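You operate a simulated robot arm through the tools that you are given. There is no shell and no other tool.

The job below is to be done with a simulated robot arm. You get a single attempt, and the scene is never put back.

JOB
Sort the four clear panes in the grey rack into the blue rack.
Fine: by the thickness printed on each.

It is judged by the outcome, as a careful person would: the job done as asked, and still so three seconds after it is handed in. It fails if anything else is knocked over, pushed out of place, dropped, spilled or broken.

ROBOT AND FRAMES
A 6-joint arm with a two-finger gripper, fixed in place. Base frame: the origin is at the foot of the arm, x ahead of it, y to its left, z up. Lengths are in mm, angles in degrees, forces in N, time in s.
Its first joint turns from -166.0 to 166.0 degrees. Payload 2.45 kg.
The TCP is the grasp point between the finger pads, 20 mm short of the fingertips. In the tool frame z runs along the fingers and y along their closing line. Largest opening 140 mm; the body of the gripper starts 168 mm behind the TCP.
Orientation is that of the tool frame in the base frame, as a unit quaternion [w, x, y, z]. With the fingers straight down and closing along the base's y, the tool's x points along the base's -x, its y along +y and its z along -z.

CONTROLS
- The arm moves only by the tool step_arm. Its argument "increments" is one flat list of numbers, 7 for each row, row after row: the gripper command, from -1 (shut) to 1 (fully open), values between in proportion, then the shift along the base's x, y, z in mm, then the turn, a rotation vector about the base's x, y, z in degrees. In form: [jaw, dx, dy, dz, wx, wy, wz, jaw, dx, dy, dz, wx, wy, wz, ...]. A call has 1 to 20 rows; each row is the pose to reach, as a shift and turn from the pose commanded when the call began. A row lasts 0.2 s, in which the tool goes at most 50 mm and 8.6 degrees; a call with a longer step from one row to the next is refused whole, and so is a gripper value outside its range. Where a pose cannot be reached the arm comes as near as it can. A force on the tool above 40 N (or 10 N above the force at the start of the call, whichever is more), or a blocked arm, ends the call early, and 0.2 s more pass. Each finger travels about 45 mm/s and halts on what it meets, pressing with about 20 N; the grip force reading is that of the motor and also rises with nothing between the fingers. The clock runs only during rows and for 0.2 s after the last one: add rows that repeat a pose to give the fingers time. It gives the time, the measured TCP pose, the force on the tool (base axes), the opening and the grip force at its end, in the units of the frame above (readings bear some noise), with the torque about the TCP (base axes, N m) and any sound that the robot's microphone picked up.
- Cameras (640 x 400 px; columns grow to the right, rows downward): "scene" is fixed at [219.8, -649.1, 1516.1]; the picture's right is [0.52, -0.85, 0.00], its down [-0.45, -0.28, -0.85] and it looks along [0.72, 0.44, -0.53] (base axes); focal length 317 px, centre (320, 200). "wrist" rides on the gripper at [78, 11, -209] in the tool frame; the picture's right is [-0.14, 0.99, 0.00], its down [-0.92, -0.13, -0.37] and it looks along [-0.37, -0.05, 0.93] (tool axes); focal length 280 px, centre (320, 200). There is no depth. A picture from a camera that has moved, and an enlarged one, comes with that camera's place and axes in the base frame and with its lens.
- get_image(camera): a new picture of that camera. No time passes.
- enlarge(camera, box): a new picture of the part [left, top, right, bottom] of that camera's present view, enlarged. No time passes.
- close_job(): hands the job in; it is judged then, once.

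Places have to be worked out from the pictures, the camera data and where the tool is seen. Open the gripper and draw the arm clear of the work before you hand the job in, unless the task says otherwise.

The tools are called after "Request:" as name(argument=value, ...) on one line, values as JSON. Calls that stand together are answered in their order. step_arm: Moves the arm, as the interface text tells. Its arguments: {"type":"object","properties":{"increments":{"type":"array","items":{"type":"number"}}},"required":["increments"]} The other tools are called the same way: get_image (camera) takes a picture; enlarge (camera, box) takes an enlarged picture of a part of a camera's view; close_job () hands the job in.

At the start:

```text
time: 0.0
tool_pos: [689.2, 62.1, 1349.1]
tcp_rot: [0.0, -0.002, 1.0, 0.001]
contact_force: [-0.1, -0.7, 0.5]
torque: [-0.03, 0.02, -0.01]
width: 140.0
finger_force: 0.0
```

scene: 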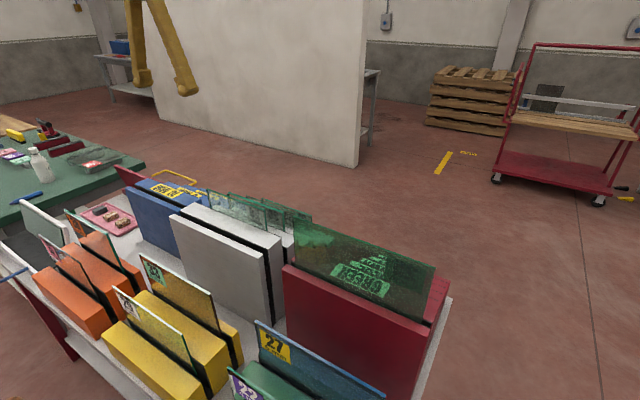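
wrist: 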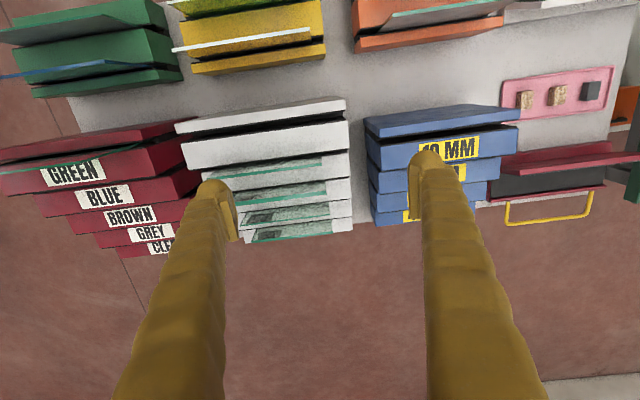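

I start by looking closely at the racks from both cameras before moving anything.

Request:
enlarge(camera="wrist", box=[160, 80, 360, 260])

Request:
enlarge(camera="wrist", box=[340, 80, 540, 240])

Request:
enlarge(camera="scene", box=[110, 160, 310, 300])

Request:
enlarge(camera="scene", box=[0, 200, 460, 400])

```text
2.22 times, centred on (260, 170) of wrist
camera zoom: at [609.8, 72.3, 1559.6], right [0.14, 0.99, 0.0], down [0.92, -0.13, 0.37], along [0.37, -0.05, -0.93], focal length 623 px, centre (453, 267)
```

zoom: 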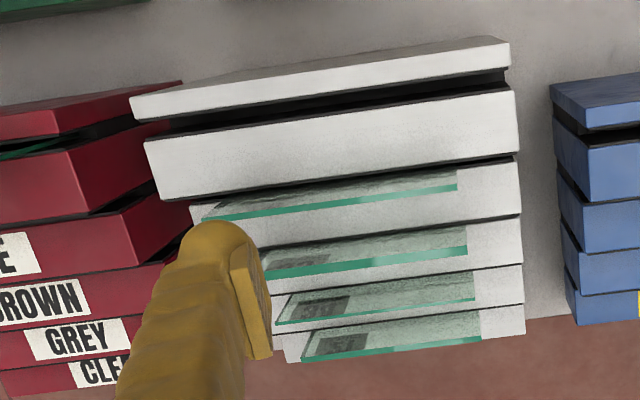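

```text
2.50 times, centred on (440, 160) of wrist
camera zoom: at [609.8, 72.3, 1559.6], right [0.14, 0.99, 0.0], down [0.92, -0.13, 0.37], along [0.37, -0.05, -0.93], focal length 701 px, centre (20, 300)
```

zoom: 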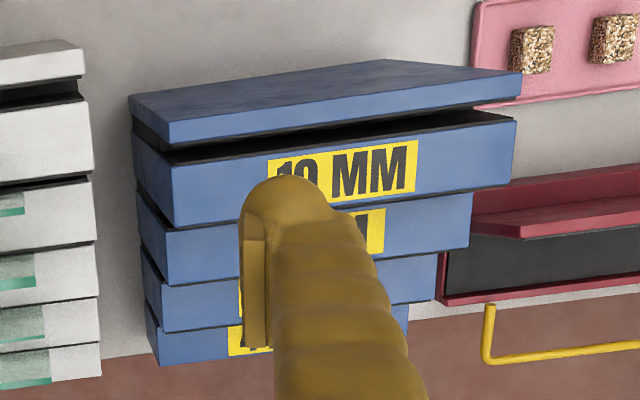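

```text
2.86 times, centred on (210, 230) of scene
camera zoom: at [219.8, -649.1, 1516.1], right [0.52, -0.85, 0.0], down [-0.45, -0.28, -0.85], along [0.72, 0.44, -0.53], focal length 907 px, centre (634, 114)
```

zoom: 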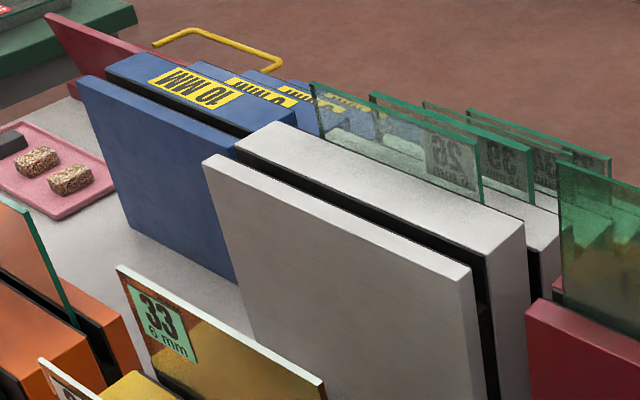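

```text
1.39 times, centred on (230, 300) of scene
camera zoom: at [219.8, -649.1, 1516.1], right [0.52, -0.85, 0.0], down [-0.45, -0.28, -0.85], along [0.72, 0.44, -0.53], focal length 442 px, centre (445, 61)
```

zoom: 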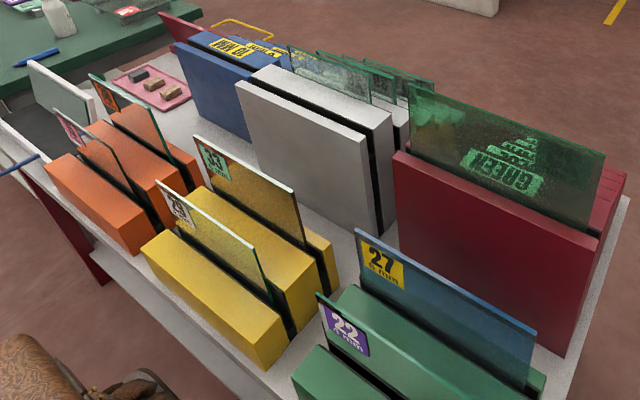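

The pane labels seem mirrored from this side, and one finger hides the blue labels. I zoom in on the pane labels in the scene view.

Request:
enlarge(camera="scene", box=[205, 185, 265, 230])

Request:
enlarge(camera="scene", box=[250, 190, 320, 240])

Request:
enlarge(camera="scene", box=[140, 170, 220, 220])

Request:
enlarge(camera="scene", box=[290, 200, 450, 310])

```text
8.89 times, centred on (235, 208) of scene
camera zoom: at [219.8, -649.1, 1516.1], right [0.52, -0.85, 0.0], down [-0.45, -0.28, -0.85], along [0.72, 0.44, -0.53], focal length 2821 px, centre (1076, 133)
```

zoom: 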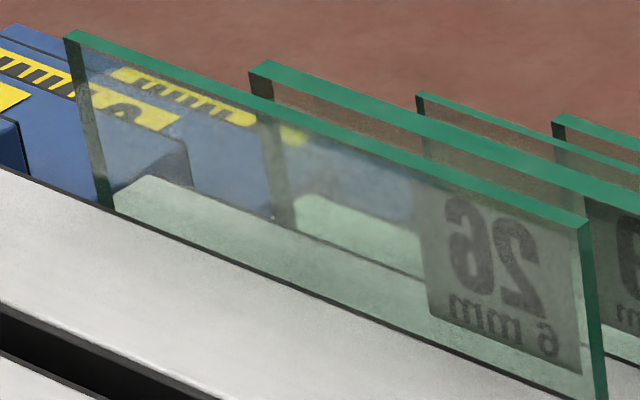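

```text
8.00 times, centred on (285, 215) of scene
camera zoom: at [219.8, -649.1, 1516.1], right [0.52, -0.85, 0.0], down [-0.45, -0.28, -0.85], along [0.72, 0.44, -0.53], focal length 2539 px, centre (600, 80)
```

zoom: 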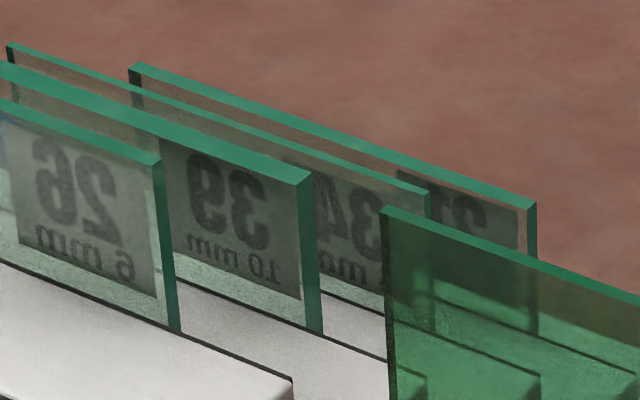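

```text
8.00 times, centred on (180, 195) of scene
camera zoom: at [219.8, -649.1, 1516.1], right [0.52, -0.85, 0.0], down [-0.45, -0.28, -0.85], along [0.72, 0.44, -0.53], focal length 2539 px, centre (1440, 240)
```

zoom: 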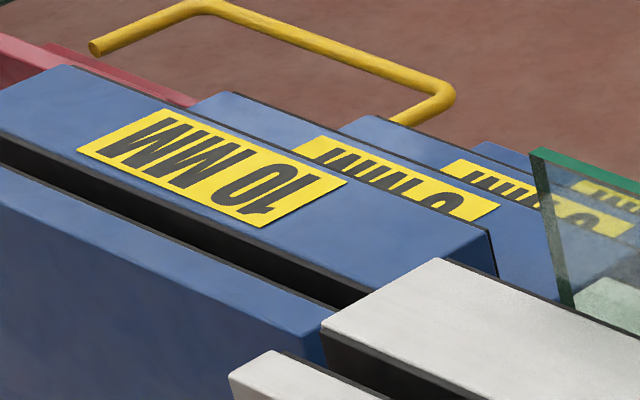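

```text
3.64 times, centred on (370, 255) of scene
camera zoom: at [219.8, -649.1, 1516.1], right [0.52, -0.85, 0.0], down [-0.45, -0.28, -0.85], along [0.72, 0.44, -0.53], focal length 1154 px, centre (138, 0)
```

zoom: 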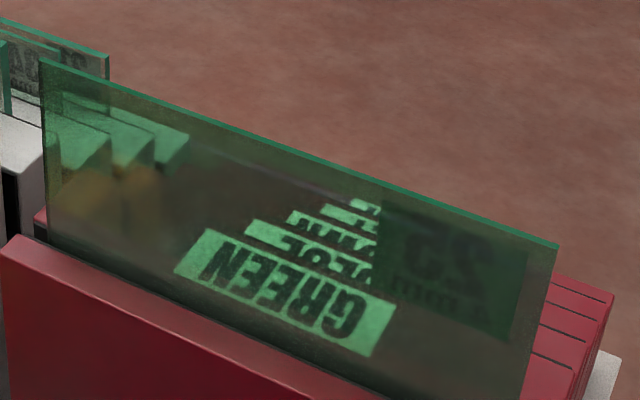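

The nearest pane reads "26 / 6 mm" and the second "39 / 10 mm"; the other two aren't clear yet. I move sideways, staying well above everything, so the wrist camera can see the blue labels.

Request:
step_arm(increments=[1, 0, 50, -20, 0, 0, 0, 1, 0, 95, -40, 0, 0, 0, 1, 0, 140, -60, 0, 0, 0, 1, 0, 180, -80, 0, 0, 0, 1, 0, 180, -80, 0, 0, 0])

```text
refused: row 1 steps farther than a row can; nothing moved
```

That row was longer than the 50 mm limit, so I use smaller steps.

Request:
step_arm(increments=[1, 0, 40, -16, 0, 0, 0, 1, 0, 80, -32, 0, 0, 0, 1, 0, 120, -48, 0, 0, 0, 1, 0, 160, -64, 0, 0, 0, 1, 0, 180, -80, 0, 0, 0, 1, 0, 180, -80, 0, 0, 0])

Request:
get_image(camera="wrist")

Request:
get_image(camera="scene")

```text
time: 1.4
tool_pos: [694.1, 243.8, 1267.8]
tcp_rot: [0.002, -0.001, 1.0, 0.0]
contact_force: [-0.4, 0.8, -0.5]
torque: [-0.01, 0.0, 0.01]
width: 140.0
finger_force: 0.1
```

```text
taken
camera wrist: at [614.4, 253.9, 1478.0], right [0.14, 0.99, 0.0], down [0.92, -0.13, 0.37], along [0.37, -0.05, -0.93], focal length 280 px, centre (320, 200)
```

wrist: 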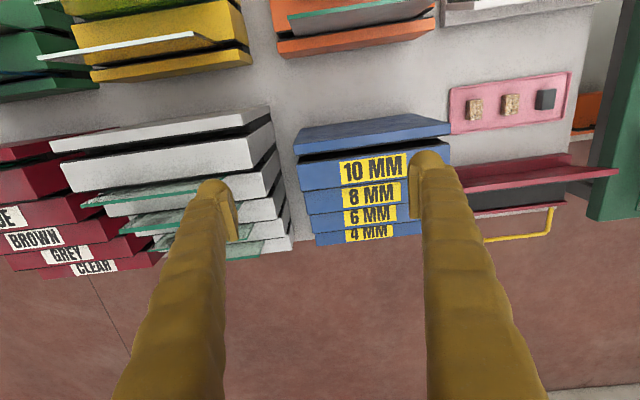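

```text
taken
```

scene: 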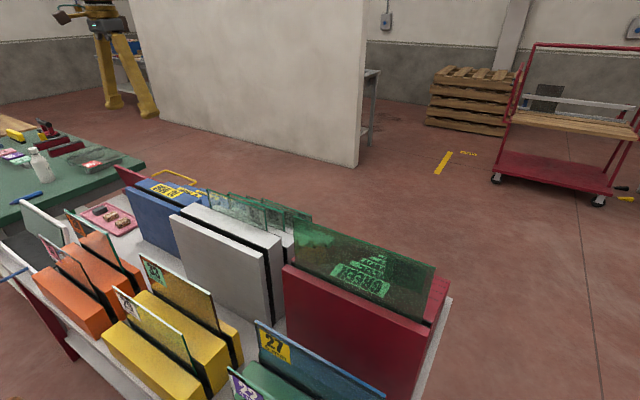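

The blue slots read 10, 8, 6 and 4 mm, going away from the base. Next I zoom in on the blue and grey racks from here.

Request:
enlarge(camera="wrist", box=[280, 100, 460, 250])

Request:
enlarge(camera="wrist", box=[40, 100, 300, 280])

```text
2.67 times, centred on (370, 175) of wrist
camera zoom: at [614.4, 253.9, 1478.0], right [0.14, 0.99, 0.0], down [0.92, -0.13, 0.37], along [0.37, -0.05, -0.93], focal length 748 px, centre (187, 267)
```

zoom: 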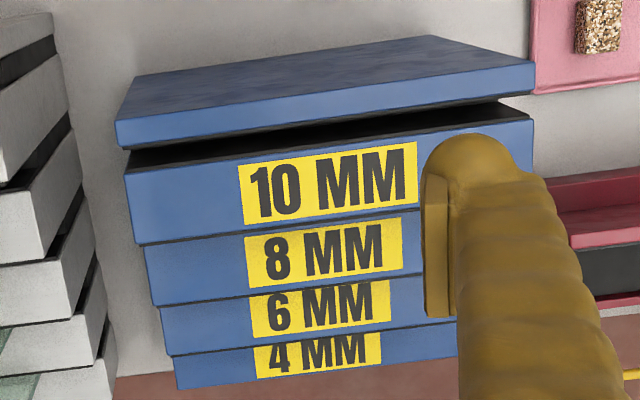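

```text
2.22 times, centred on (170, 190) of wrist
camera zoom: at [614.4, 253.9, 1478.0], right [0.14, 0.99, 0.0], down [0.92, -0.13, 0.37], along [0.37, -0.05, -0.93], focal length 623 px, centre (653, 222)
```

zoom: 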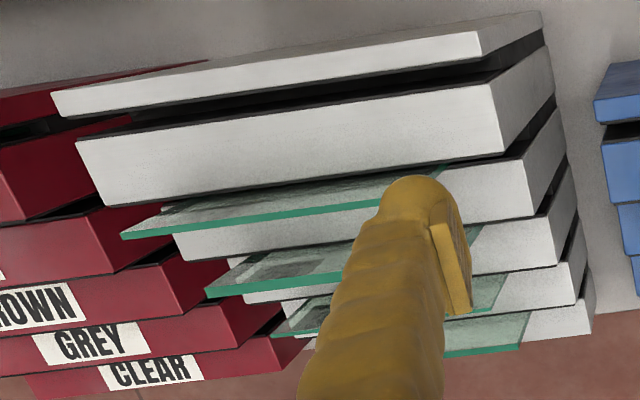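

The blue slot order is settled as 10, 8, 6, 4. I rotate the tool +90° about vertical so the jaws close along x, across the pane thickness; the wrist camera will then look along the slots.

Request:
step_arm(increments=[1, 10, 0, 0, 0, 0, 8.2, 1, 20, 0, 0, 0, 0, 16.4, 1, 30, 0, 0, 0, 0, 24.6, 1, 40, 0, 0, 0, 0, 32.8, 1, 50, 0, 0, 0, 0, 41, 1, 60, 0, 0, 0, 0, 49.2, 1, 70, 0, 0, 0, 0, 57.4, 1, 80, 0, 0, 0, 0, 65.6, 1, 90, 0, 0, 0, 0, 73.8, 1, 100, 0, 0, 0, 0, 82, 1, 110, 0, 0, 0, 0, 90, 1, 110, 0, 0, 0, 0, 90])

Request:
get_image(camera="wrist")

Request:
get_image(camera="scene")

```text
time: 4.0
tool_pos: [798.4, 242.6, 1269.0]
tcp_rot: [0.002, 0.707, -0.707, -0.002]
contact_force: [-0.3, -0.6, -0.6]
torque: [-0.02, 0.02, -0.02]
width: 140.0
finger_force: 0.1
```

```text
taken
camera wrist: at [787.8, 163.8, 1479.2], right [-0.99, 0.14, 0.0], down [0.13, 0.92, 0.37], along [0.05, 0.37, -0.93], focal length 280 px, centre (320, 200)
```

wrist: 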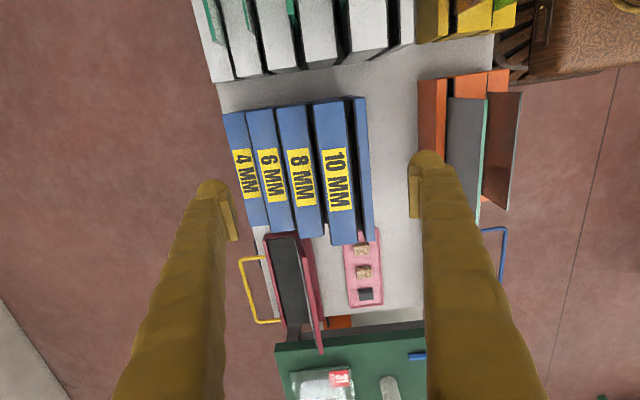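

```text
taken
```

scene: 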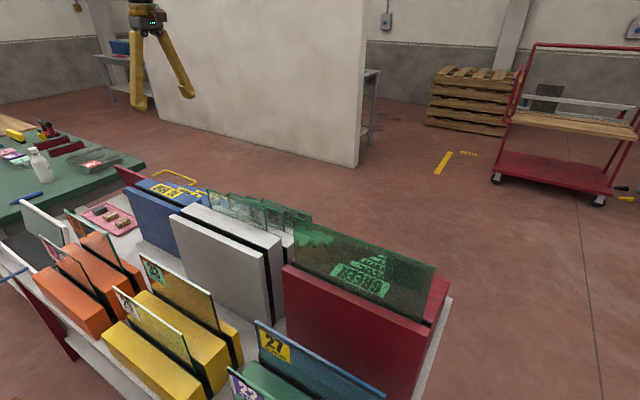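

This view looks along the slots and shows the blue rack from above. I zoom in on its slots and on the grey rack.

Request:
enlarge(camera="wrist", box=[215, 85, 395, 250])

Request:
enlarge(camera="wrist", box=[190, 0, 430, 100])

```text
2.42 times, centred on (305, 168) of wrist
camera zoom: at [787.8, 163.8, 1479.2], right [-0.99, 0.14, 0.0], down [0.13, 0.92, 0.37], along [0.05, 0.37, -0.93], focal length 680 px, centre (356, 279)
```

zoom: 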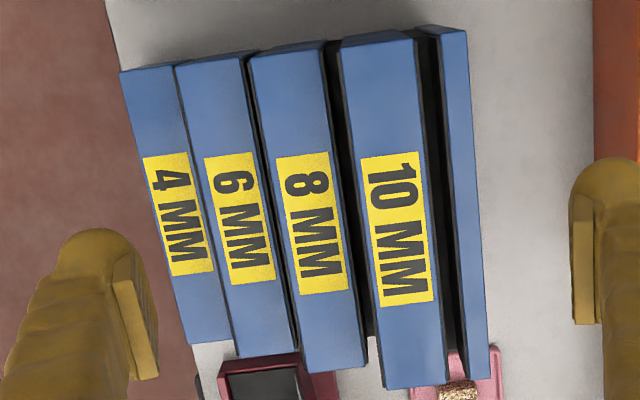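

```text
2.67 times, centred on (310, 50) of wrist
camera zoom: at [787.8, 163.8, 1479.2], right [-0.99, 0.14, 0.0], down [0.13, 0.92, 0.37], along [0.05, 0.37, -0.93], focal length 748 px, centre (347, 600)
```

zoom: 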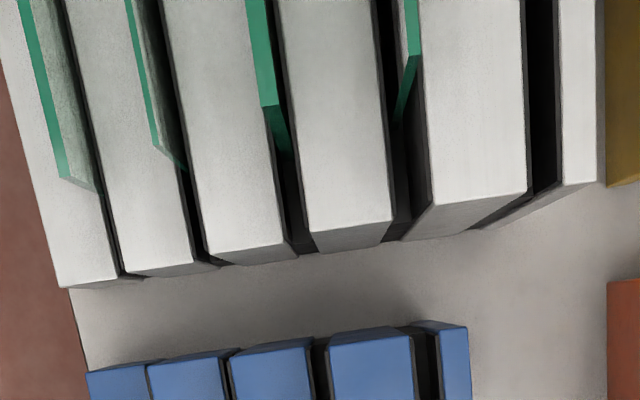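

From above I put the blue walls at x≈747–1010 and y≈190–495, with tops stepping down from about z 930 to 830. I lower the wrist for a closer, more accurate look at the blue slots.

Request:
step_arm(increments=[1, 10, 0, -40, 0, 0, 0, 1, 20, 0, -80, 0, 0, 0, 1, 30, 0, -120, 0, 0, 0, 1, 40, 0, -160, 0, 0, 0, 1, 40, 0, -190, 0, 0, 0, 1, 40, 0, -190, 0, 0, 0, 1, 40, 0, -190, 0, 0, 0])

Request:
get_image(camera="wrist")

Request:
enlarge(camera="wrist", box=[180, 60, 420, 210])

```text
time: 5.6
tool_pos: [839.8, 240.5, 1078.4]
tcp_rot: [0.001, 0.707, -0.707, -0.001]
contact_force: [0.2, 0.3, -0.1]
torque: [0.04, -0.04, 0.0]
width: 140.3
finger_force: 0.0
```

```text
taken
camera wrist: at [827.9, 161.4, 1288.7], right [-0.99, 0.14, 0.0], down [0.13, 0.92, 0.37], along [0.05, 0.37, -0.93], focal length 280 px, centre (320, 200)
```

wrist: 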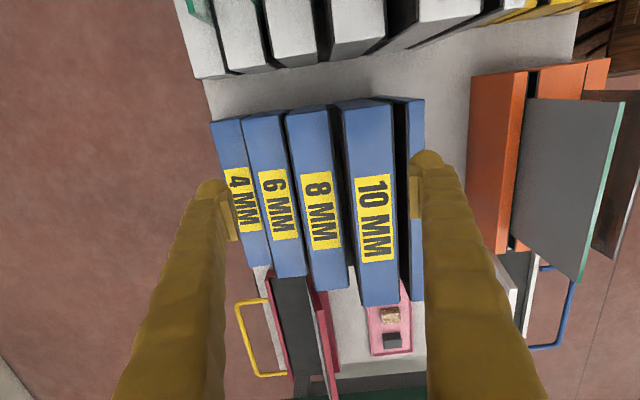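

```text
2.67 times, centred on (300, 135) of wrist
camera zoom: at [827.9, 161.4, 1288.7], right [-0.99, 0.14, 0.0], down [0.13, 0.92, 0.37], along [0.05, 0.37, -0.93], focal length 748 px, centre (373, 373)
```

zoom: 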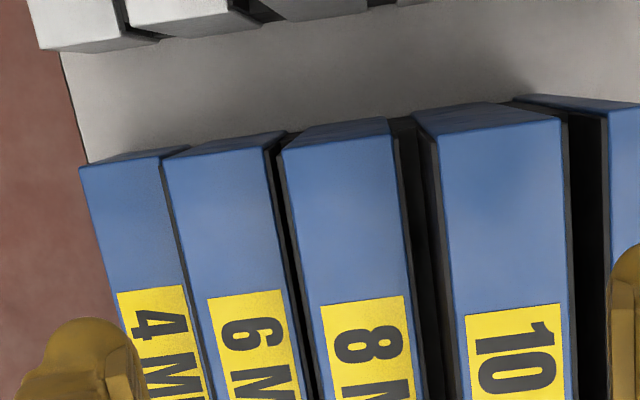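

The blue slots come out near x≈735, 812, 884 and 954. The grey panes step down from top z≈1050 at x≈738 to top z≈900 at x≈964. The 4 mm slot may be at the reach limit, so I test that pose while high, with nothing in hand.

Request:
step_arm(increments=[1, 30, 15, 20, 0, 0, 0, 1, 60, 30, 20, 0, 0, 0, 1, 90, 45, 20, 0, 0, 0, 1, 115, 60, 20, 0, 0, 0, 1, 115, 60, 20, 0, 0, 0, 1, 115, 60, 20, 0, 0, 0, 1, 115, 60, 20, 0, 0, 0])

Request:
get_image(camera="wrist")

```text
time: 7.2
tool_pos: [955.9, 303.2, 1098.0]
tcp_rot: [0.001, 0.707, -0.707, -0.001]
contact_force: [0.5, -0.2, -0.8]
torque: [-0.01, 0.01, 0.0]
width: 139.8
finger_force: 0.1
```

```text
taken
camera wrist: at [944.8, 224.7, 1308.5], right [-0.99, 0.14, 0.0], down [0.13, 0.92, 0.37], along [0.05, 0.37, -0.93], focal length 280 px, centre (320, 200)
```

wrist: 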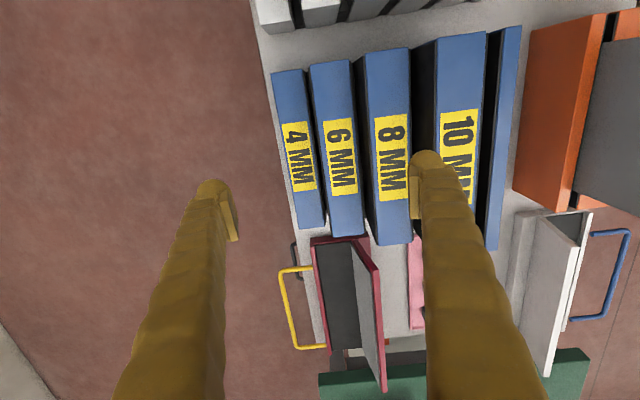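

That pose is reachable at this height. I go lower, staying above the wall tops, to check reach there and get a close look at the 4 mm slot.

Request:
step_arm(increments=[1, 0, 10, -40, 0, 0, 0, 1, 0, 20, -80, 0, 0, 0, 1, 0, 30, -120, 0, 0, 0, 1, 0, 38, -150, 0, 0, 0, 1, 0, 38, -150, 0, 0, 0, 1, 0, 38, -150, 0, 0, 0])

Request:
get_image(camera="wrist")

Request:
get_image(camera="scene")

```text
time: 8.6
tool_pos: [952.3, 341.5, 950.6]
tcp_rot: [0.001, 0.707, -0.707, 0.0]
contact_force: [-0.2, -0.2, 0.3]
torque: [-0.02, 0.01, -0.01]
width: 140.1
finger_force: 0.0
```

```text
taken
camera wrist: at [942.0, 262.3, 1160.6], right [-0.99, 0.14, 0.0], down [0.13, 0.92, 0.37], along [0.05, 0.37, -0.93], focal length 280 px, centre (320, 200)
```

wrist: 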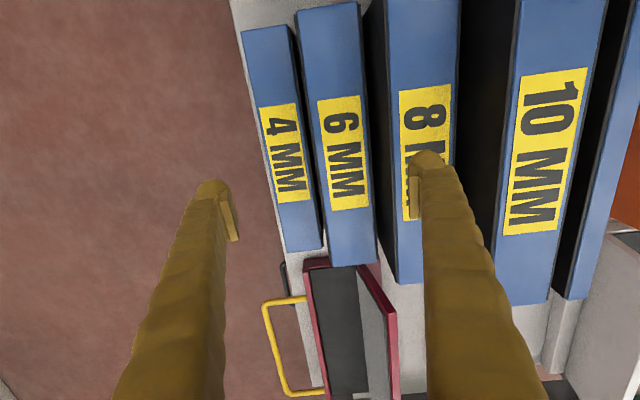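

```text
taken
```

scene: 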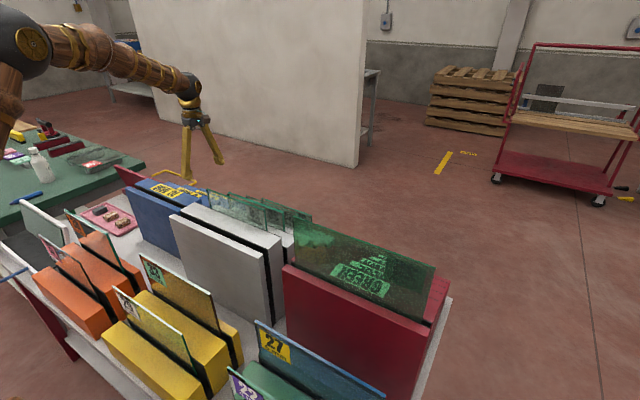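

Reach is fine there too. I zoom in on the slot openings from this close position.

Request:
enlarge(camera="wrist", box=[230, 0, 400, 106])

Request:
enlarge(camera="wrist", box=[260, 180, 420, 280])

Request:
enlarge(camera="wrist", box=[400, 160, 640, 310])

```text
3.76 times, centred on (315, 53) of wrist
camera zoom: at [942.0, 262.3, 1160.6], right [-0.99, 0.14, 0.0], down [0.13, 0.92, 0.37], along [0.05, 0.37, -0.93], focal length 1056 px, centre (339, 753)
```

zoom: 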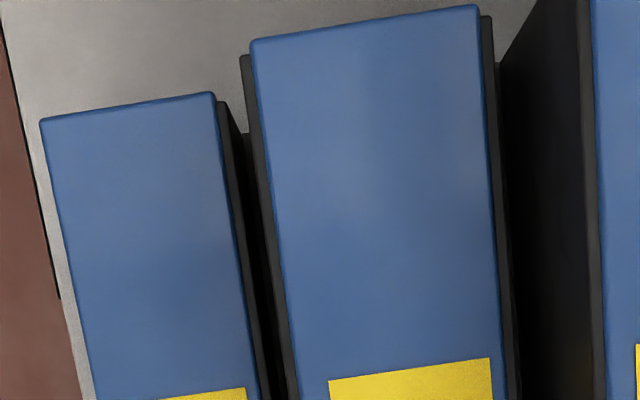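

```text
4.00 times, centred on (340, 230) of wrist
camera zoom: at [942.0, 262.3, 1160.6], right [-0.99, 0.14, 0.0], down [0.13, 0.92, 0.37], along [0.05, 0.37, -0.93], focal length 1122 px, centre (240, 80)
```

zoom: 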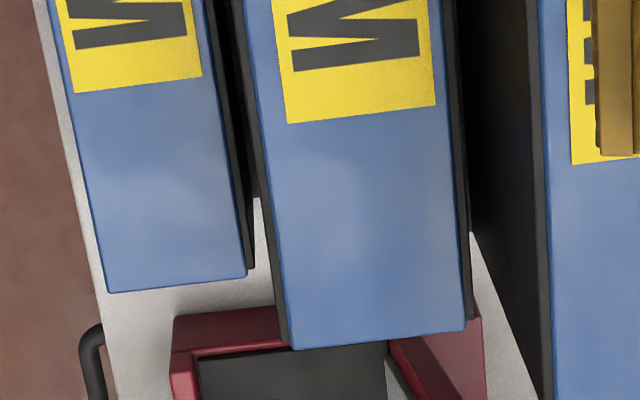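

```text
2.67 times, centred on (520, 235) of wrist
camera zoom: at [942.0, 262.3, 1160.6], right [-0.99, 0.14, 0.0], down [0.13, 0.92, 0.37], along [0.05, 0.37, -0.93], focal length 748 px, centre (-213, 107)
```

zoom: 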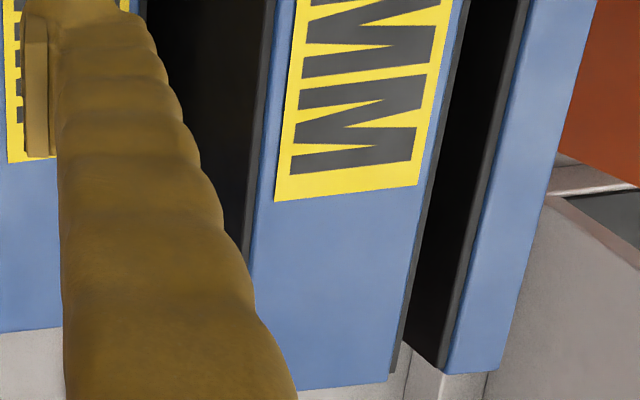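

Reach is good and the slots have open ends with felt liners, so the fit is tight. I make a few hold-still calls to learn how noisy the pose readings are.

Request:
step_arm(increments=[1, 0, 0, 0, 0, 0, 0])

Request:
step_arm(increments=[1, 0, 0, 0, 0, 0, 0])

Request:
step_arm(increments=[1, 0, 0, 0, 0, 0, 0])

Request:
get_image(camera="wrist")

```text
time: 9.0
tool_pos: [953.5, 342.2, 950.6]
tcp_rot: [0.001, 0.707, -0.707, 0.0]
contact_force: [0.2, -0.7, -0.9]
torque: [-0.02, -0.04, -0.01]
width: 140.2
finger_force: 0.2
```

```text
time: 9.4
tool_pos: [952.8, 341.8, 949.9]
tcp_rot: [0.001, 0.708, -0.706, -0.002]
contact_force: [-0.6, -0.7, 0.1]
torque: [-0.01, 0.02, 0.04]
width: 139.9
finger_force: 0.1
```

```text
time: 9.8
tool_pos: [952.9, 341.4, 950.6]
tcp_rot: [0.001, 0.708, -0.706, -0.001]
contact_force: [0.5, 0.7, -0.7]
torque: [-0.01, 0.0, -0.01]
width: 140.3
finger_force: 0.0
```

```text
taken
camera wrist: at [942.1, 262.3, 1160.7], right [-0.99, 0.14, 0.0], down [0.13, 0.92, 0.37], along [0.05, 0.37, -0.93], focal length 280 px, centre (320, 200)
```

wrist: 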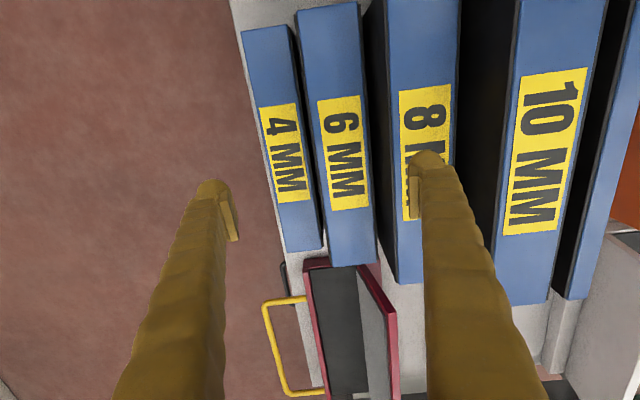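

The pose noise is about 0.5 mm and the camera position is steady. Combining views, the blue walls step about 49 mm per slot, with tops near 936, 887, 838 and 787. The slots are about 76 mm apart, at x≈737, 813, 889 and 965. I go up and over to pane 26 in the grey rack.

Request:
step_arm(increments=[1, 0, 0, 45, 0, 0, 0, 1, 0, 0, 90, 0, 0, 0, 1, 0, 0, 135, 0, 0, 0, 1, 0, 0, 180, 0, 0, 0, 1, 0, 0, 215, 0, 0, 0, 1, -20, -40, 220, 0, 0, 0, 1, -40, -80, 220, 0, 0, 0, 1, -60, -120, 220, 0, 0, 0, 1, -80, -160, 220, 0, 0, 0, 1, -100, -200, 220, 0, 0, 0, 1, -120, -240, 220, 0, 0, 0, 1, -140, -280, 220, 0, 0, 0, 1, -160, -320, 220, 0, 0, 0, 1, -180, -360, 220, 0, 0, 0, 1, -200, -390, 220, 0, 0, 0, 1, -204, -390, 220, 0, 0, 0, 1, -204, -390, 220, 0, 0, 0])

Request:
get_image(camera="wrist")

Request:
get_image(camera="scene")

```text
time: 13.4
tool_pos: [747.4, -51.5, 1170.6]
tcp_rot: [0.0, 0.708, -0.706, -0.001]
contact_force: [-0.8, 0.1, -1.1]
torque: [0.01, -0.01, -0.01]
width: 140.0
finger_force: 0.2
```

```text
taken
camera wrist: at [736.7, -130.9, 1381.3], right [-0.99, 0.14, 0.0], down [0.13, 0.92, 0.37], along [0.05, 0.37, -0.93], focal length 280 px, centre (320, 200)
```

wrist: 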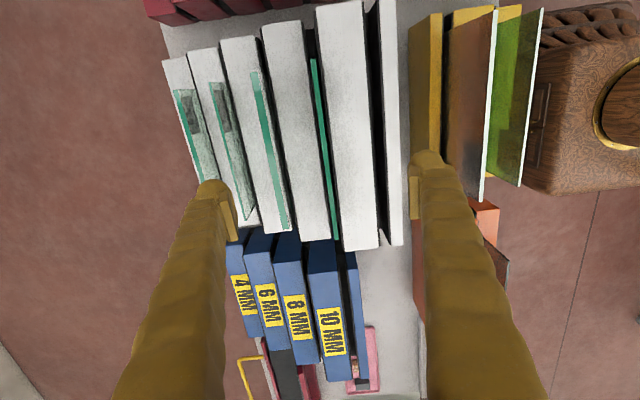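

```text
taken
```

scene: 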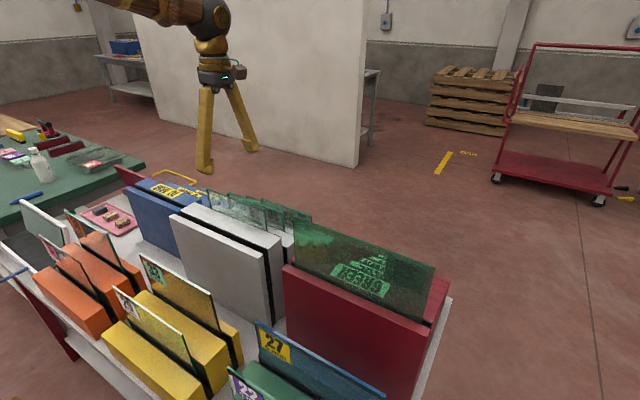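

Pane 26 is almost directly under the wrist camera and appears edge-on. I zoom in to measure its position.

Request:
enlarge(camera="wrist", box=[270, 40, 390, 115])

Request:
enlarge(camera="wrist", box=[270, 175, 390, 250])

Request:
enlarge(camera="wrist", box=[150, 40, 310, 140])

```text
5.33 times, centred on (330, 78) of wrist
camera zoom: at [736.7, -130.9, 1381.3], right [-0.99, 0.14, 0.0], down [0.13, 0.92, 0.37], along [0.05, 0.37, -0.93], focal length 1495 px, centre (267, 853)
```

zoom: 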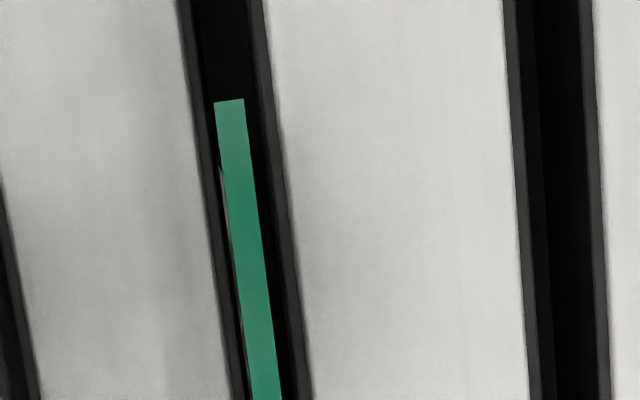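

```text
5.33 times, centred on (330, 212) of wrist
camera zoom: at [736.7, -130.9, 1381.3], right [-0.99, 0.14, 0.0], down [0.13, 0.92, 0.37], along [0.05, 0.37, -0.93], focal length 1495 px, centre (267, 133)
```

zoom: 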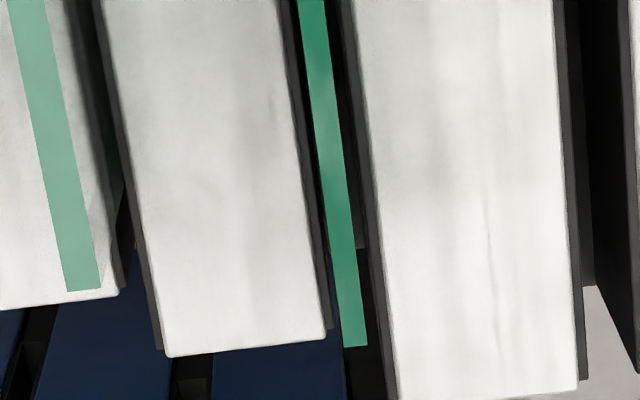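

```text
4.00 times, centred on (230, 90) of wrist
camera zoom: at [736.7, -130.9, 1381.3], right [-0.99, 0.14, 0.0], down [0.13, 0.92, 0.37], along [0.05, 0.37, -0.93], focal length 1122 px, centre (680, 640)
```

zoom: 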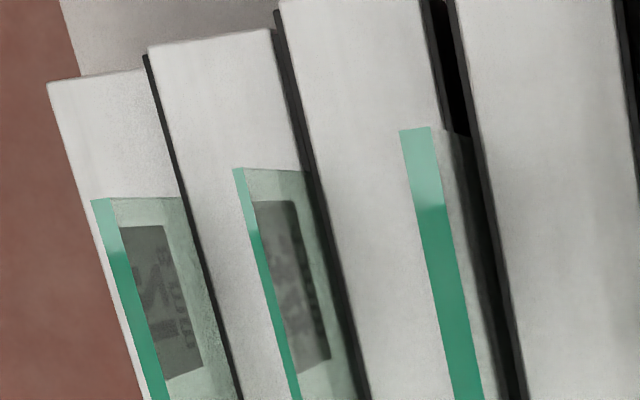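

Pane 26 measures about 6 mm thick at x≈740, y from -159 to 62, with its top near z 1051. I narrow the jaws to 60 mm so they clear the next pane, centre on it and drop to just above its top edge.

Request:
step_arm(increments=[-0.143, -3, 1, -10, 0, 0, 0, -0.143, -7, 3, -25, 0, 0, 0, -0.143, -7, 3, -45, 0, 0, 0, -0.143, -7, 3, -65, 0, 0, 0, -0.143, -7, 3, -85, 0, 0, 0, -0.143, -7, 3, -85, 0, 0, 0, -0.143, -7, 3, -85, 0, 0, 0])

Request:
get_image(camera="wrist")

Request:
enlarge(camera="wrist", box=[240, 20, 400, 220])

Request:
enlarge(camera="scene", box=[160, 130, 300, 240])

```text
time: 15.0
tool_pos: [740.8, -47.3, 1083.0]
tcp_rot: [0.002, 0.707, -0.707, -0.002]
contact_force: [-0.1, -0.1, -0.4]
torque: [-0.03, 0.02, 0.01]
width: 59.9
finger_force: 0.0
```

```text
taken
camera wrist: at [729.4, -125.7, 1294.2], right [-0.99, 0.14, 0.0], down [0.13, 0.92, 0.37], along [0.05, 0.37, -0.93], focal length 280 px, centre (320, 200)
```

wrist: 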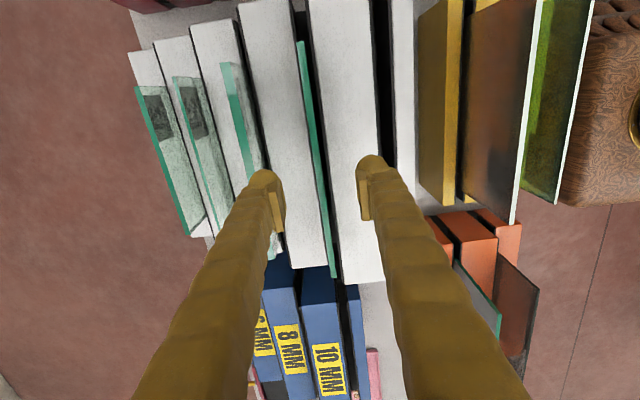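

```text
2.00 times, centred on (320, 120) of wrist
camera zoom: at [729.4, -125.7, 1294.2], right [-0.99, 0.14, 0.0], down [0.13, 0.92, 0.37], along [0.05, 0.37, -0.93], focal length 561 px, centre (320, 360)
```

zoom: 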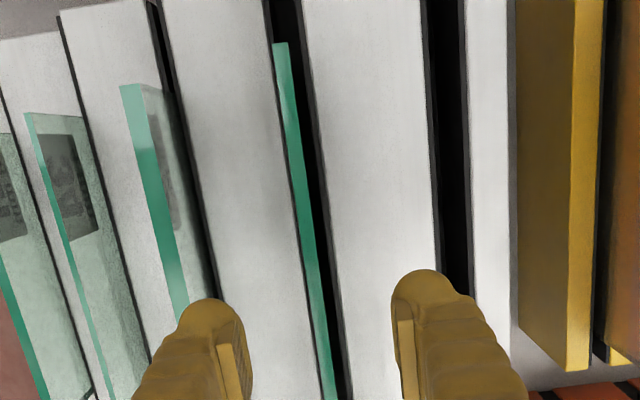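

```text
3.64 times, centred on (230, 185) of scene
camera zoom: at [219.8, -649.1, 1516.1], right [0.52, -0.85, 0.0], down [-0.45, -0.28, -0.85], along [0.72, 0.44, -0.53], focal length 1154 px, centre (647, 254)
```

zoom: 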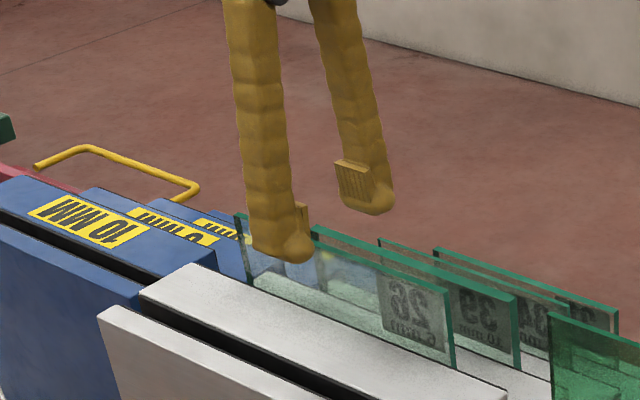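

The pane sits midway between the fingers. I lower until the pads straddle its top 27 mm, with the fingertips still about 20 mm above the wall top.

Request:
step_arm(increments=[-0.143, -0.5, 0, -15, 0, 0, 0, -0.143, -0.5, 0, -30, 0, 0, 0, -0.143, -0.5, 0, -45, 0, 0, 0, -0.143, -0.5, 0, -58, 0, 0, 0, -0.143, -0.5, 0, -58, 0, 0, 0, -0.143, -0.5, 0, -58, 0, 0, 0])

Request:
get_image(camera="wrist")

Request:
enlarge(camera="scene", box=[160, 150, 320, 260])

```text
time: 16.4
tool_pos: [741.1, -44.5, 1026.9]
tcp_rot: [0.0, 0.707, -0.707, -0.001]
contact_force: [0.4, -0.6, 0.2]
torque: [-0.01, -0.03, -0.02]
width: 60.0
finger_force: 0.1
```

```text
taken
camera wrist: at [730.4, -124.2, 1237.2], right [-0.99, 0.14, 0.0], down [0.13, 0.92, 0.37], along [0.05, 0.37, -0.93], focal length 280 px, centre (320, 200)
```

wrist: 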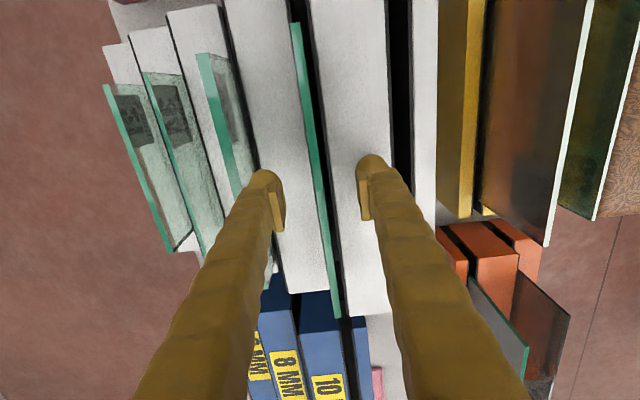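

```text
3.64 times, centred on (240, 205) of scene
camera zoom: at [219.8, -649.1, 1516.1], right [0.52, -0.85, 0.0], down [-0.45, -0.28, -0.85], along [0.72, 0.44, -0.53], focal length 1154 px, centre (611, 182)
```

zoom: 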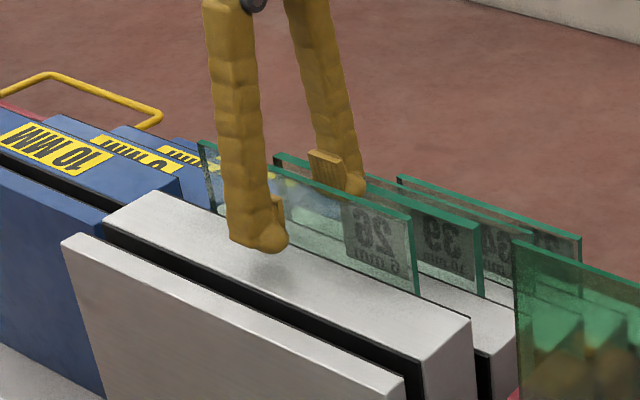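

Pads are on both sides of the pane, clear of its neighbours and the wall tops. I shift 1 mm to centre on it and close gradually.

Request:
step_arm(increments=[-0.143, -1, 0, 0, 0, 0, 0, -0.4, -1, 0, 0, 0, 0, 0, -0.6, -1, 0, 0, 0, 0, 0, -0.75, -1, 0, 0, 0, 0, 0, -0.83, -1, 0, 0, 0, 0, 0, -0.87, -1, 0, 0, 0, 0, 0])

Request:
enlarge(camera="wrist", box=[260, 120, 380, 240])

```text
time: 17.8
tool_pos: [740.6, -46.0, 1026.4]
tcp_rot: [-0.001, -0.707, 0.707, 0.0]
contact_force: [-0.4, -0.2, -0.4]
torque: [-0.01, -0.02, -0.01]
width: 9.2
finger_force: 0.1
```

```text
3.33 times, centred on (320, 180) of wrist
camera zoom: at [729.5, -125.0, 1236.9], right [-0.99, 0.14, 0.0], down [0.13, 0.92, 0.37], along [0.05, 0.37, -0.93], focal length 935 px, centre (320, 267)
```

zoom: 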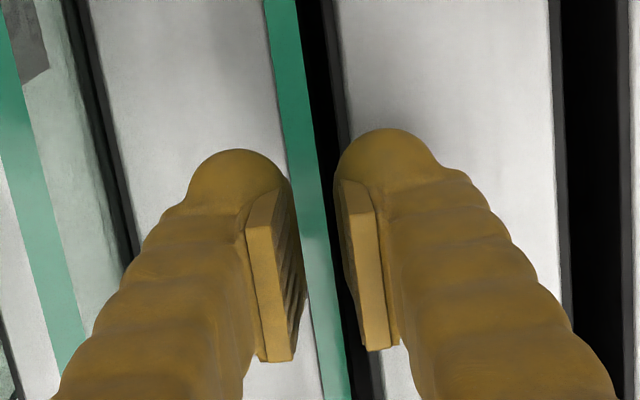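

The pane is nearly centred with about 1.5 mm free on each side. I close fully and wait for the grip to build.

Request:
step_arm(increments=[-0.92, 0, 0, 0, 0, 0, 0, -1, 0, 0, 0, 0, 0, 0, -1, 0, 0, 0, 0, 0, 0, -1, 0, 0, 0, 0, 0, 0])

Request:
enlarge(camera="wrist", box=[260, 120, 380, 240])

```text
time: 18.8
tool_pos: [740.3, -46.8, 1027.1]
tcp_rot: [0.001, 0.707, -0.707, -0.001]
contact_force: [-0.6, -0.1, 0.3]
torque: [-0.04, 0.01, -0.01]
width: 5.9
finger_force: 19.8
```

```text
3.33 times, centred on (320, 180) of wrist
camera zoom: at [729.6, -125.0, 1236.8], right [-0.99, 0.14, 0.0], down [0.13, 0.92, 0.37], along [0.05, 0.37, -0.93], focal length 935 px, centre (320, 267)
```

zoom: 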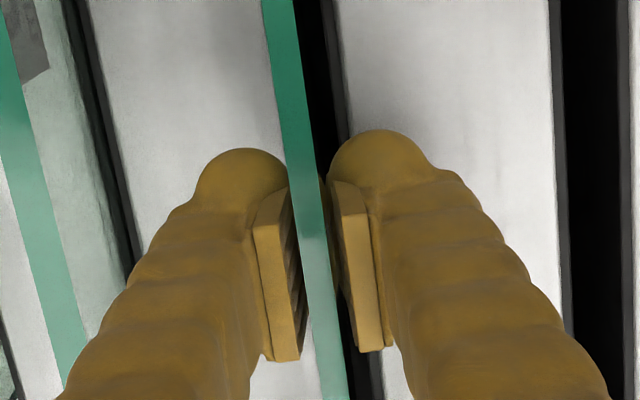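

Width 5.9 mm and grip 19.8 N: pane 26 is held. I lift it slowly and watch the forces.

Request:
step_arm(increments=[-1, 0, 0, 5, 0, 0, 0, -1, 0, 0, 10, 0, 0, 0, -1, 0, 0, 20, 0, 0, 0, -1, 0, 0, 30, 0, 0, 0, -1, 0, 0, 30, 0, 0, 0])

Request:
get_image(camera="wrist")

```text
time: 20.0
tool_pos: [741.5, -44.7, 1055.0]
tcp_rot: [0.0, 0.708, -0.707, -0.001]
contact_force: [0.3, 0.9, -6.2]
torque: [0.01, -0.01, -0.04]
width: 6.0
finger_force: 19.5
```

```text
taken
camera wrist: at [730.4, -125.0, 1265.9], right [-0.99, 0.14, 0.0], down [0.13, 0.92, 0.37], along [0.05, 0.37, -0.93], focal length 280 px, centre (320, 200)
```

wrist: 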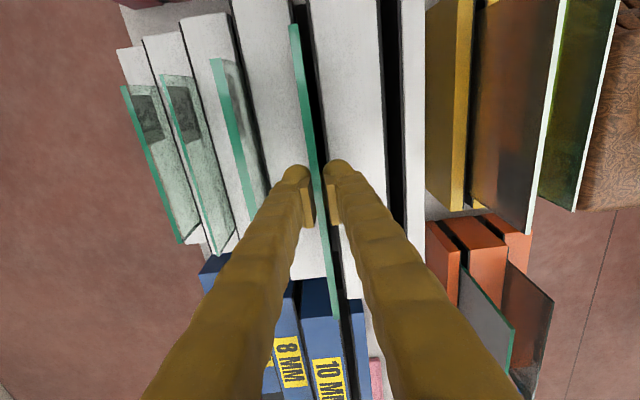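

The pane weighs about 6 N, is held firmly and slides freely. I keep lifting straight up until its bottom clears the rack.

Request:
step_arm(increments=[-1, 0, 0, 20, 0, 0, 0, -1, 0, 0, 40, 0, 0, 0, -1, 0, 0, 60, 0, 0, 0, -1, 0, 0, 80, 0, 0, 0, -1, 0, 0, 100, 0, 0, 0, -1, 0, 0, 120, 0, 0, 0, -1, 0, 0, 140, 0, 0, 0, -1, 0, 0, 140, 0, 0, 0])

Request:
get_image(camera="scene")

Request:
enlarge(camera="scene", box=[180, 120, 340, 250])

Request:
get_image(camera="wrist")

```text
time: 21.8
tool_pos: [740.6, -48.0, 1195.1]
tcp_rot: [0.002, 0.708, -0.707, -0.001]
contact_force: [0.1, 1.0, -5.3]
torque: [0.06, -0.02, -0.01]
width: 6.1
finger_force: 20.0
```

```text
taken
```

scene: 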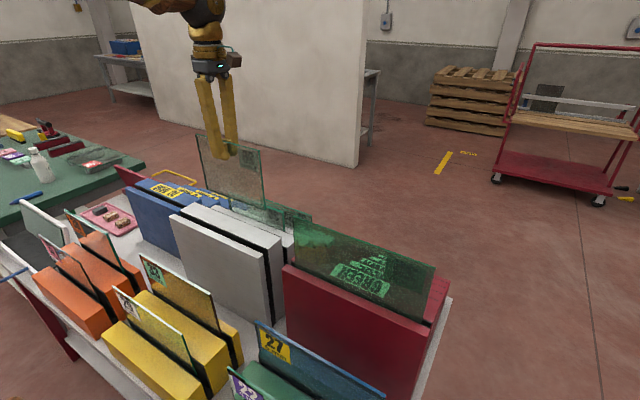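

```text
3.08 times, centred on (260, 185) of scene
camera zoom: at [219.8, -649.1, 1516.1], right [0.52, -0.85, 0.0], down [-0.45, -0.28, -0.85], along [0.72, 0.44, -0.53], focal length 976 px, centre (505, 246)
```

zoom: 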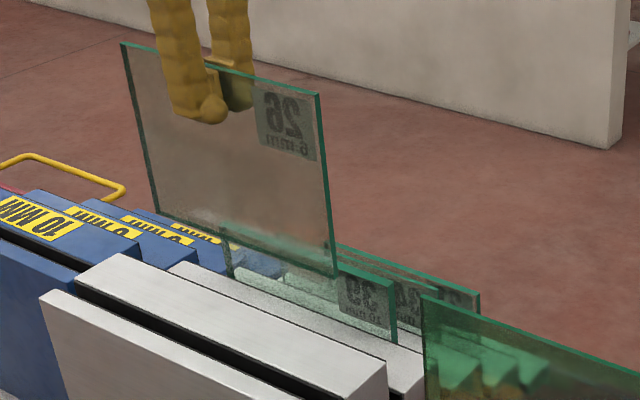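

```text
taken
camera wrist: at [730.4, -126.5, 1406.2], right [-0.99, 0.14, 0.0], down [0.13, 0.92, 0.37], along [0.05, 0.37, -0.93], focal length 280 px, centre (320, 200)
```

wrist: 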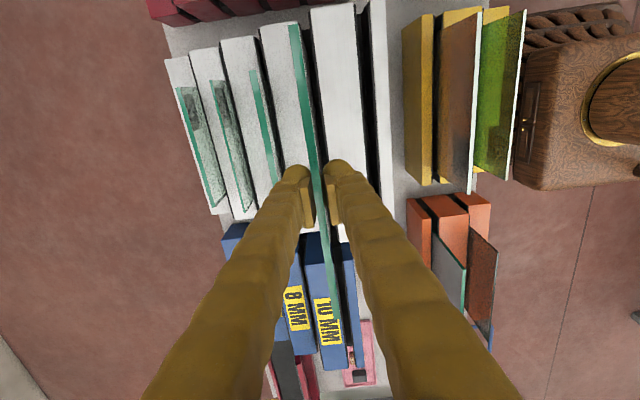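

Pane 26 (6 mm) is out, with its bottom near z 1055 and a height of about 165 mm. I carry it in +y past the grey rack and then in +x to above the blue 6 mm slot, well over the wall tops.

Request:
step_arm(increments=[-1, 0, 40, 0, 0, 0, 0, -1, 0, 80, 0, 0, 0, 0, -1, 0, 120, 0, 0, 0, 0, -1, 0, 160, 0, 0, 0, 0, -1, 0, 200, 0, 0, 0, 0, -1, 0, 240, 0, 0, 0, 0, -1, 0, 280, 0, 0, 0, 0, -1, 0, 320, 0, 0, 0, 0, -1, 0, 360, 0, 0, 0, 0, -1, 0, 388, 0, 0, 0, 0, -1, 35, 388, 0, 0, 0, 0, -1, 70, 388, 0, 0, 0, 0, -1, 105, 388, 0, 0, 0, 0, -1, 140, 388, 0, 0, 0, 0, -1, 158, 388, 0, 0, 0, 0, -1, 158, 388, 0, 0, 0, 0, -1, 158, 388, 0, 0, 0, 0])

Request:
get_image(camera="wrist")

Request:
enlarge(camera="wrist", box=[240, 20, 400, 140])

Request:
get_image(camera="scene")

```text
time: 25.4
tool_pos: [897.9, 341.2, 1195.9]
tcp_rot: [0.001, 0.708, -0.707, -0.001]
contact_force: [0.1, -0.3, -6.0]
torque: [0.04, 0.01, -0.02]
width: 6.1
finger_force: 20.3
```

```text
taken
camera wrist: at [887.6, 261.1, 1406.1], right [-0.99, 0.14, 0.0], down [0.13, 0.92, 0.37], along [0.05, 0.37, -0.93], focal length 280 px, centre (320, 200)
```

wrist: 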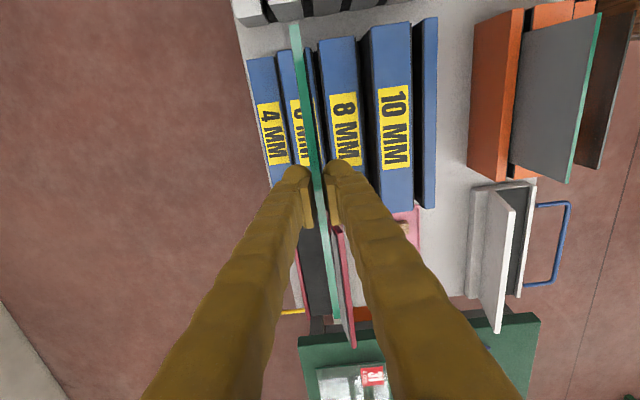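

```text
3.33 times, centred on (320, 80) of wrist
camera zoom: at [887.6, 261.1, 1406.1], right [-0.99, 0.14, 0.0], down [0.13, 0.92, 0.37], along [0.05, 0.37, -0.93], focal length 935 px, centre (320, 600)
```

zoom: 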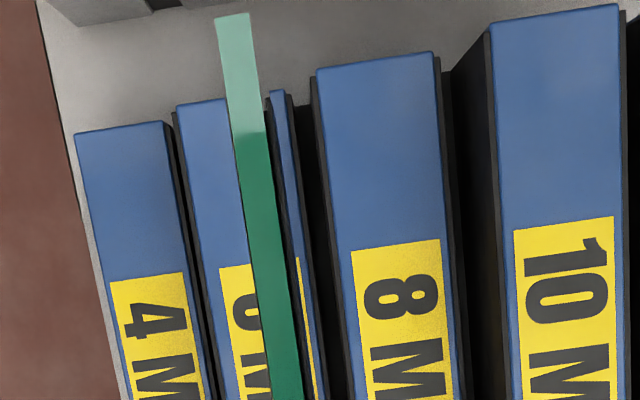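

```text
taken
```

scene: 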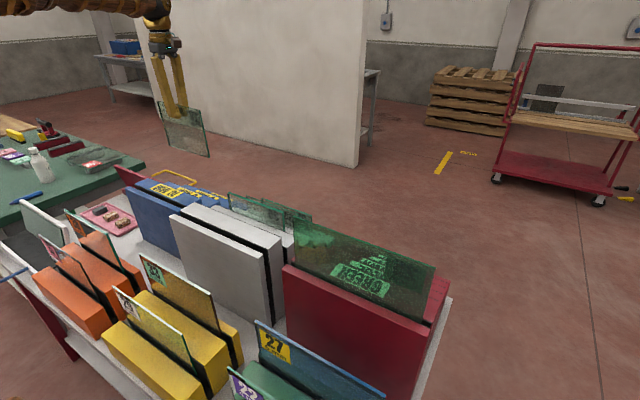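

The 6 mm slot lies almost directly below the camera. I zoom in tightly on it.

Request:
enlarge(camera="wrist", box=[290, 65, 350, 110])

Request:
enlarge(camera="wrist", box=[290, 110, 350, 155])

```text
8.89 times, centred on (320, 88) of wrist
camera zoom: at [887.6, 261.1, 1406.1], right [-0.99, 0.14, 0.0], down [0.13, 0.92, 0.37], along [0.05, 0.37, -0.93], focal length 2492 px, centre (320, 1200)
```

zoom: 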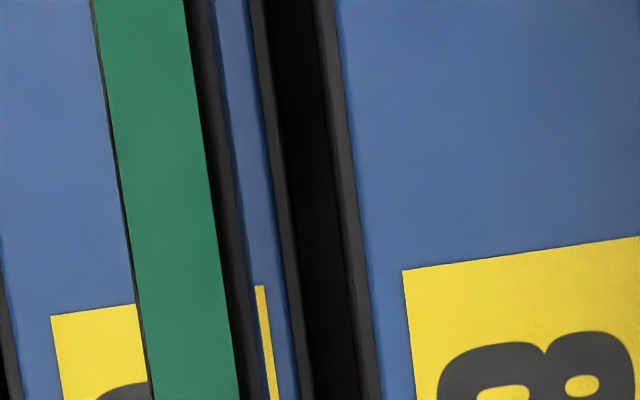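

```text
8.89 times, centred on (320, 132) of wrist
camera zoom: at [887.6, 261.1, 1406.1], right [-0.99, 0.14, 0.0], down [0.13, 0.92, 0.37], along [0.05, 0.37, -0.93], focal length 2492 px, centre (320, 800)
```

zoom: 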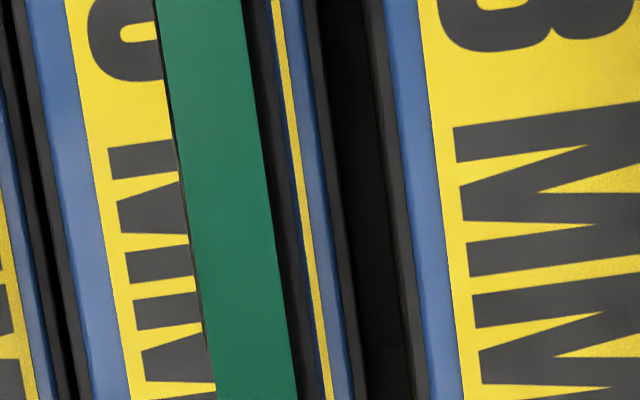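

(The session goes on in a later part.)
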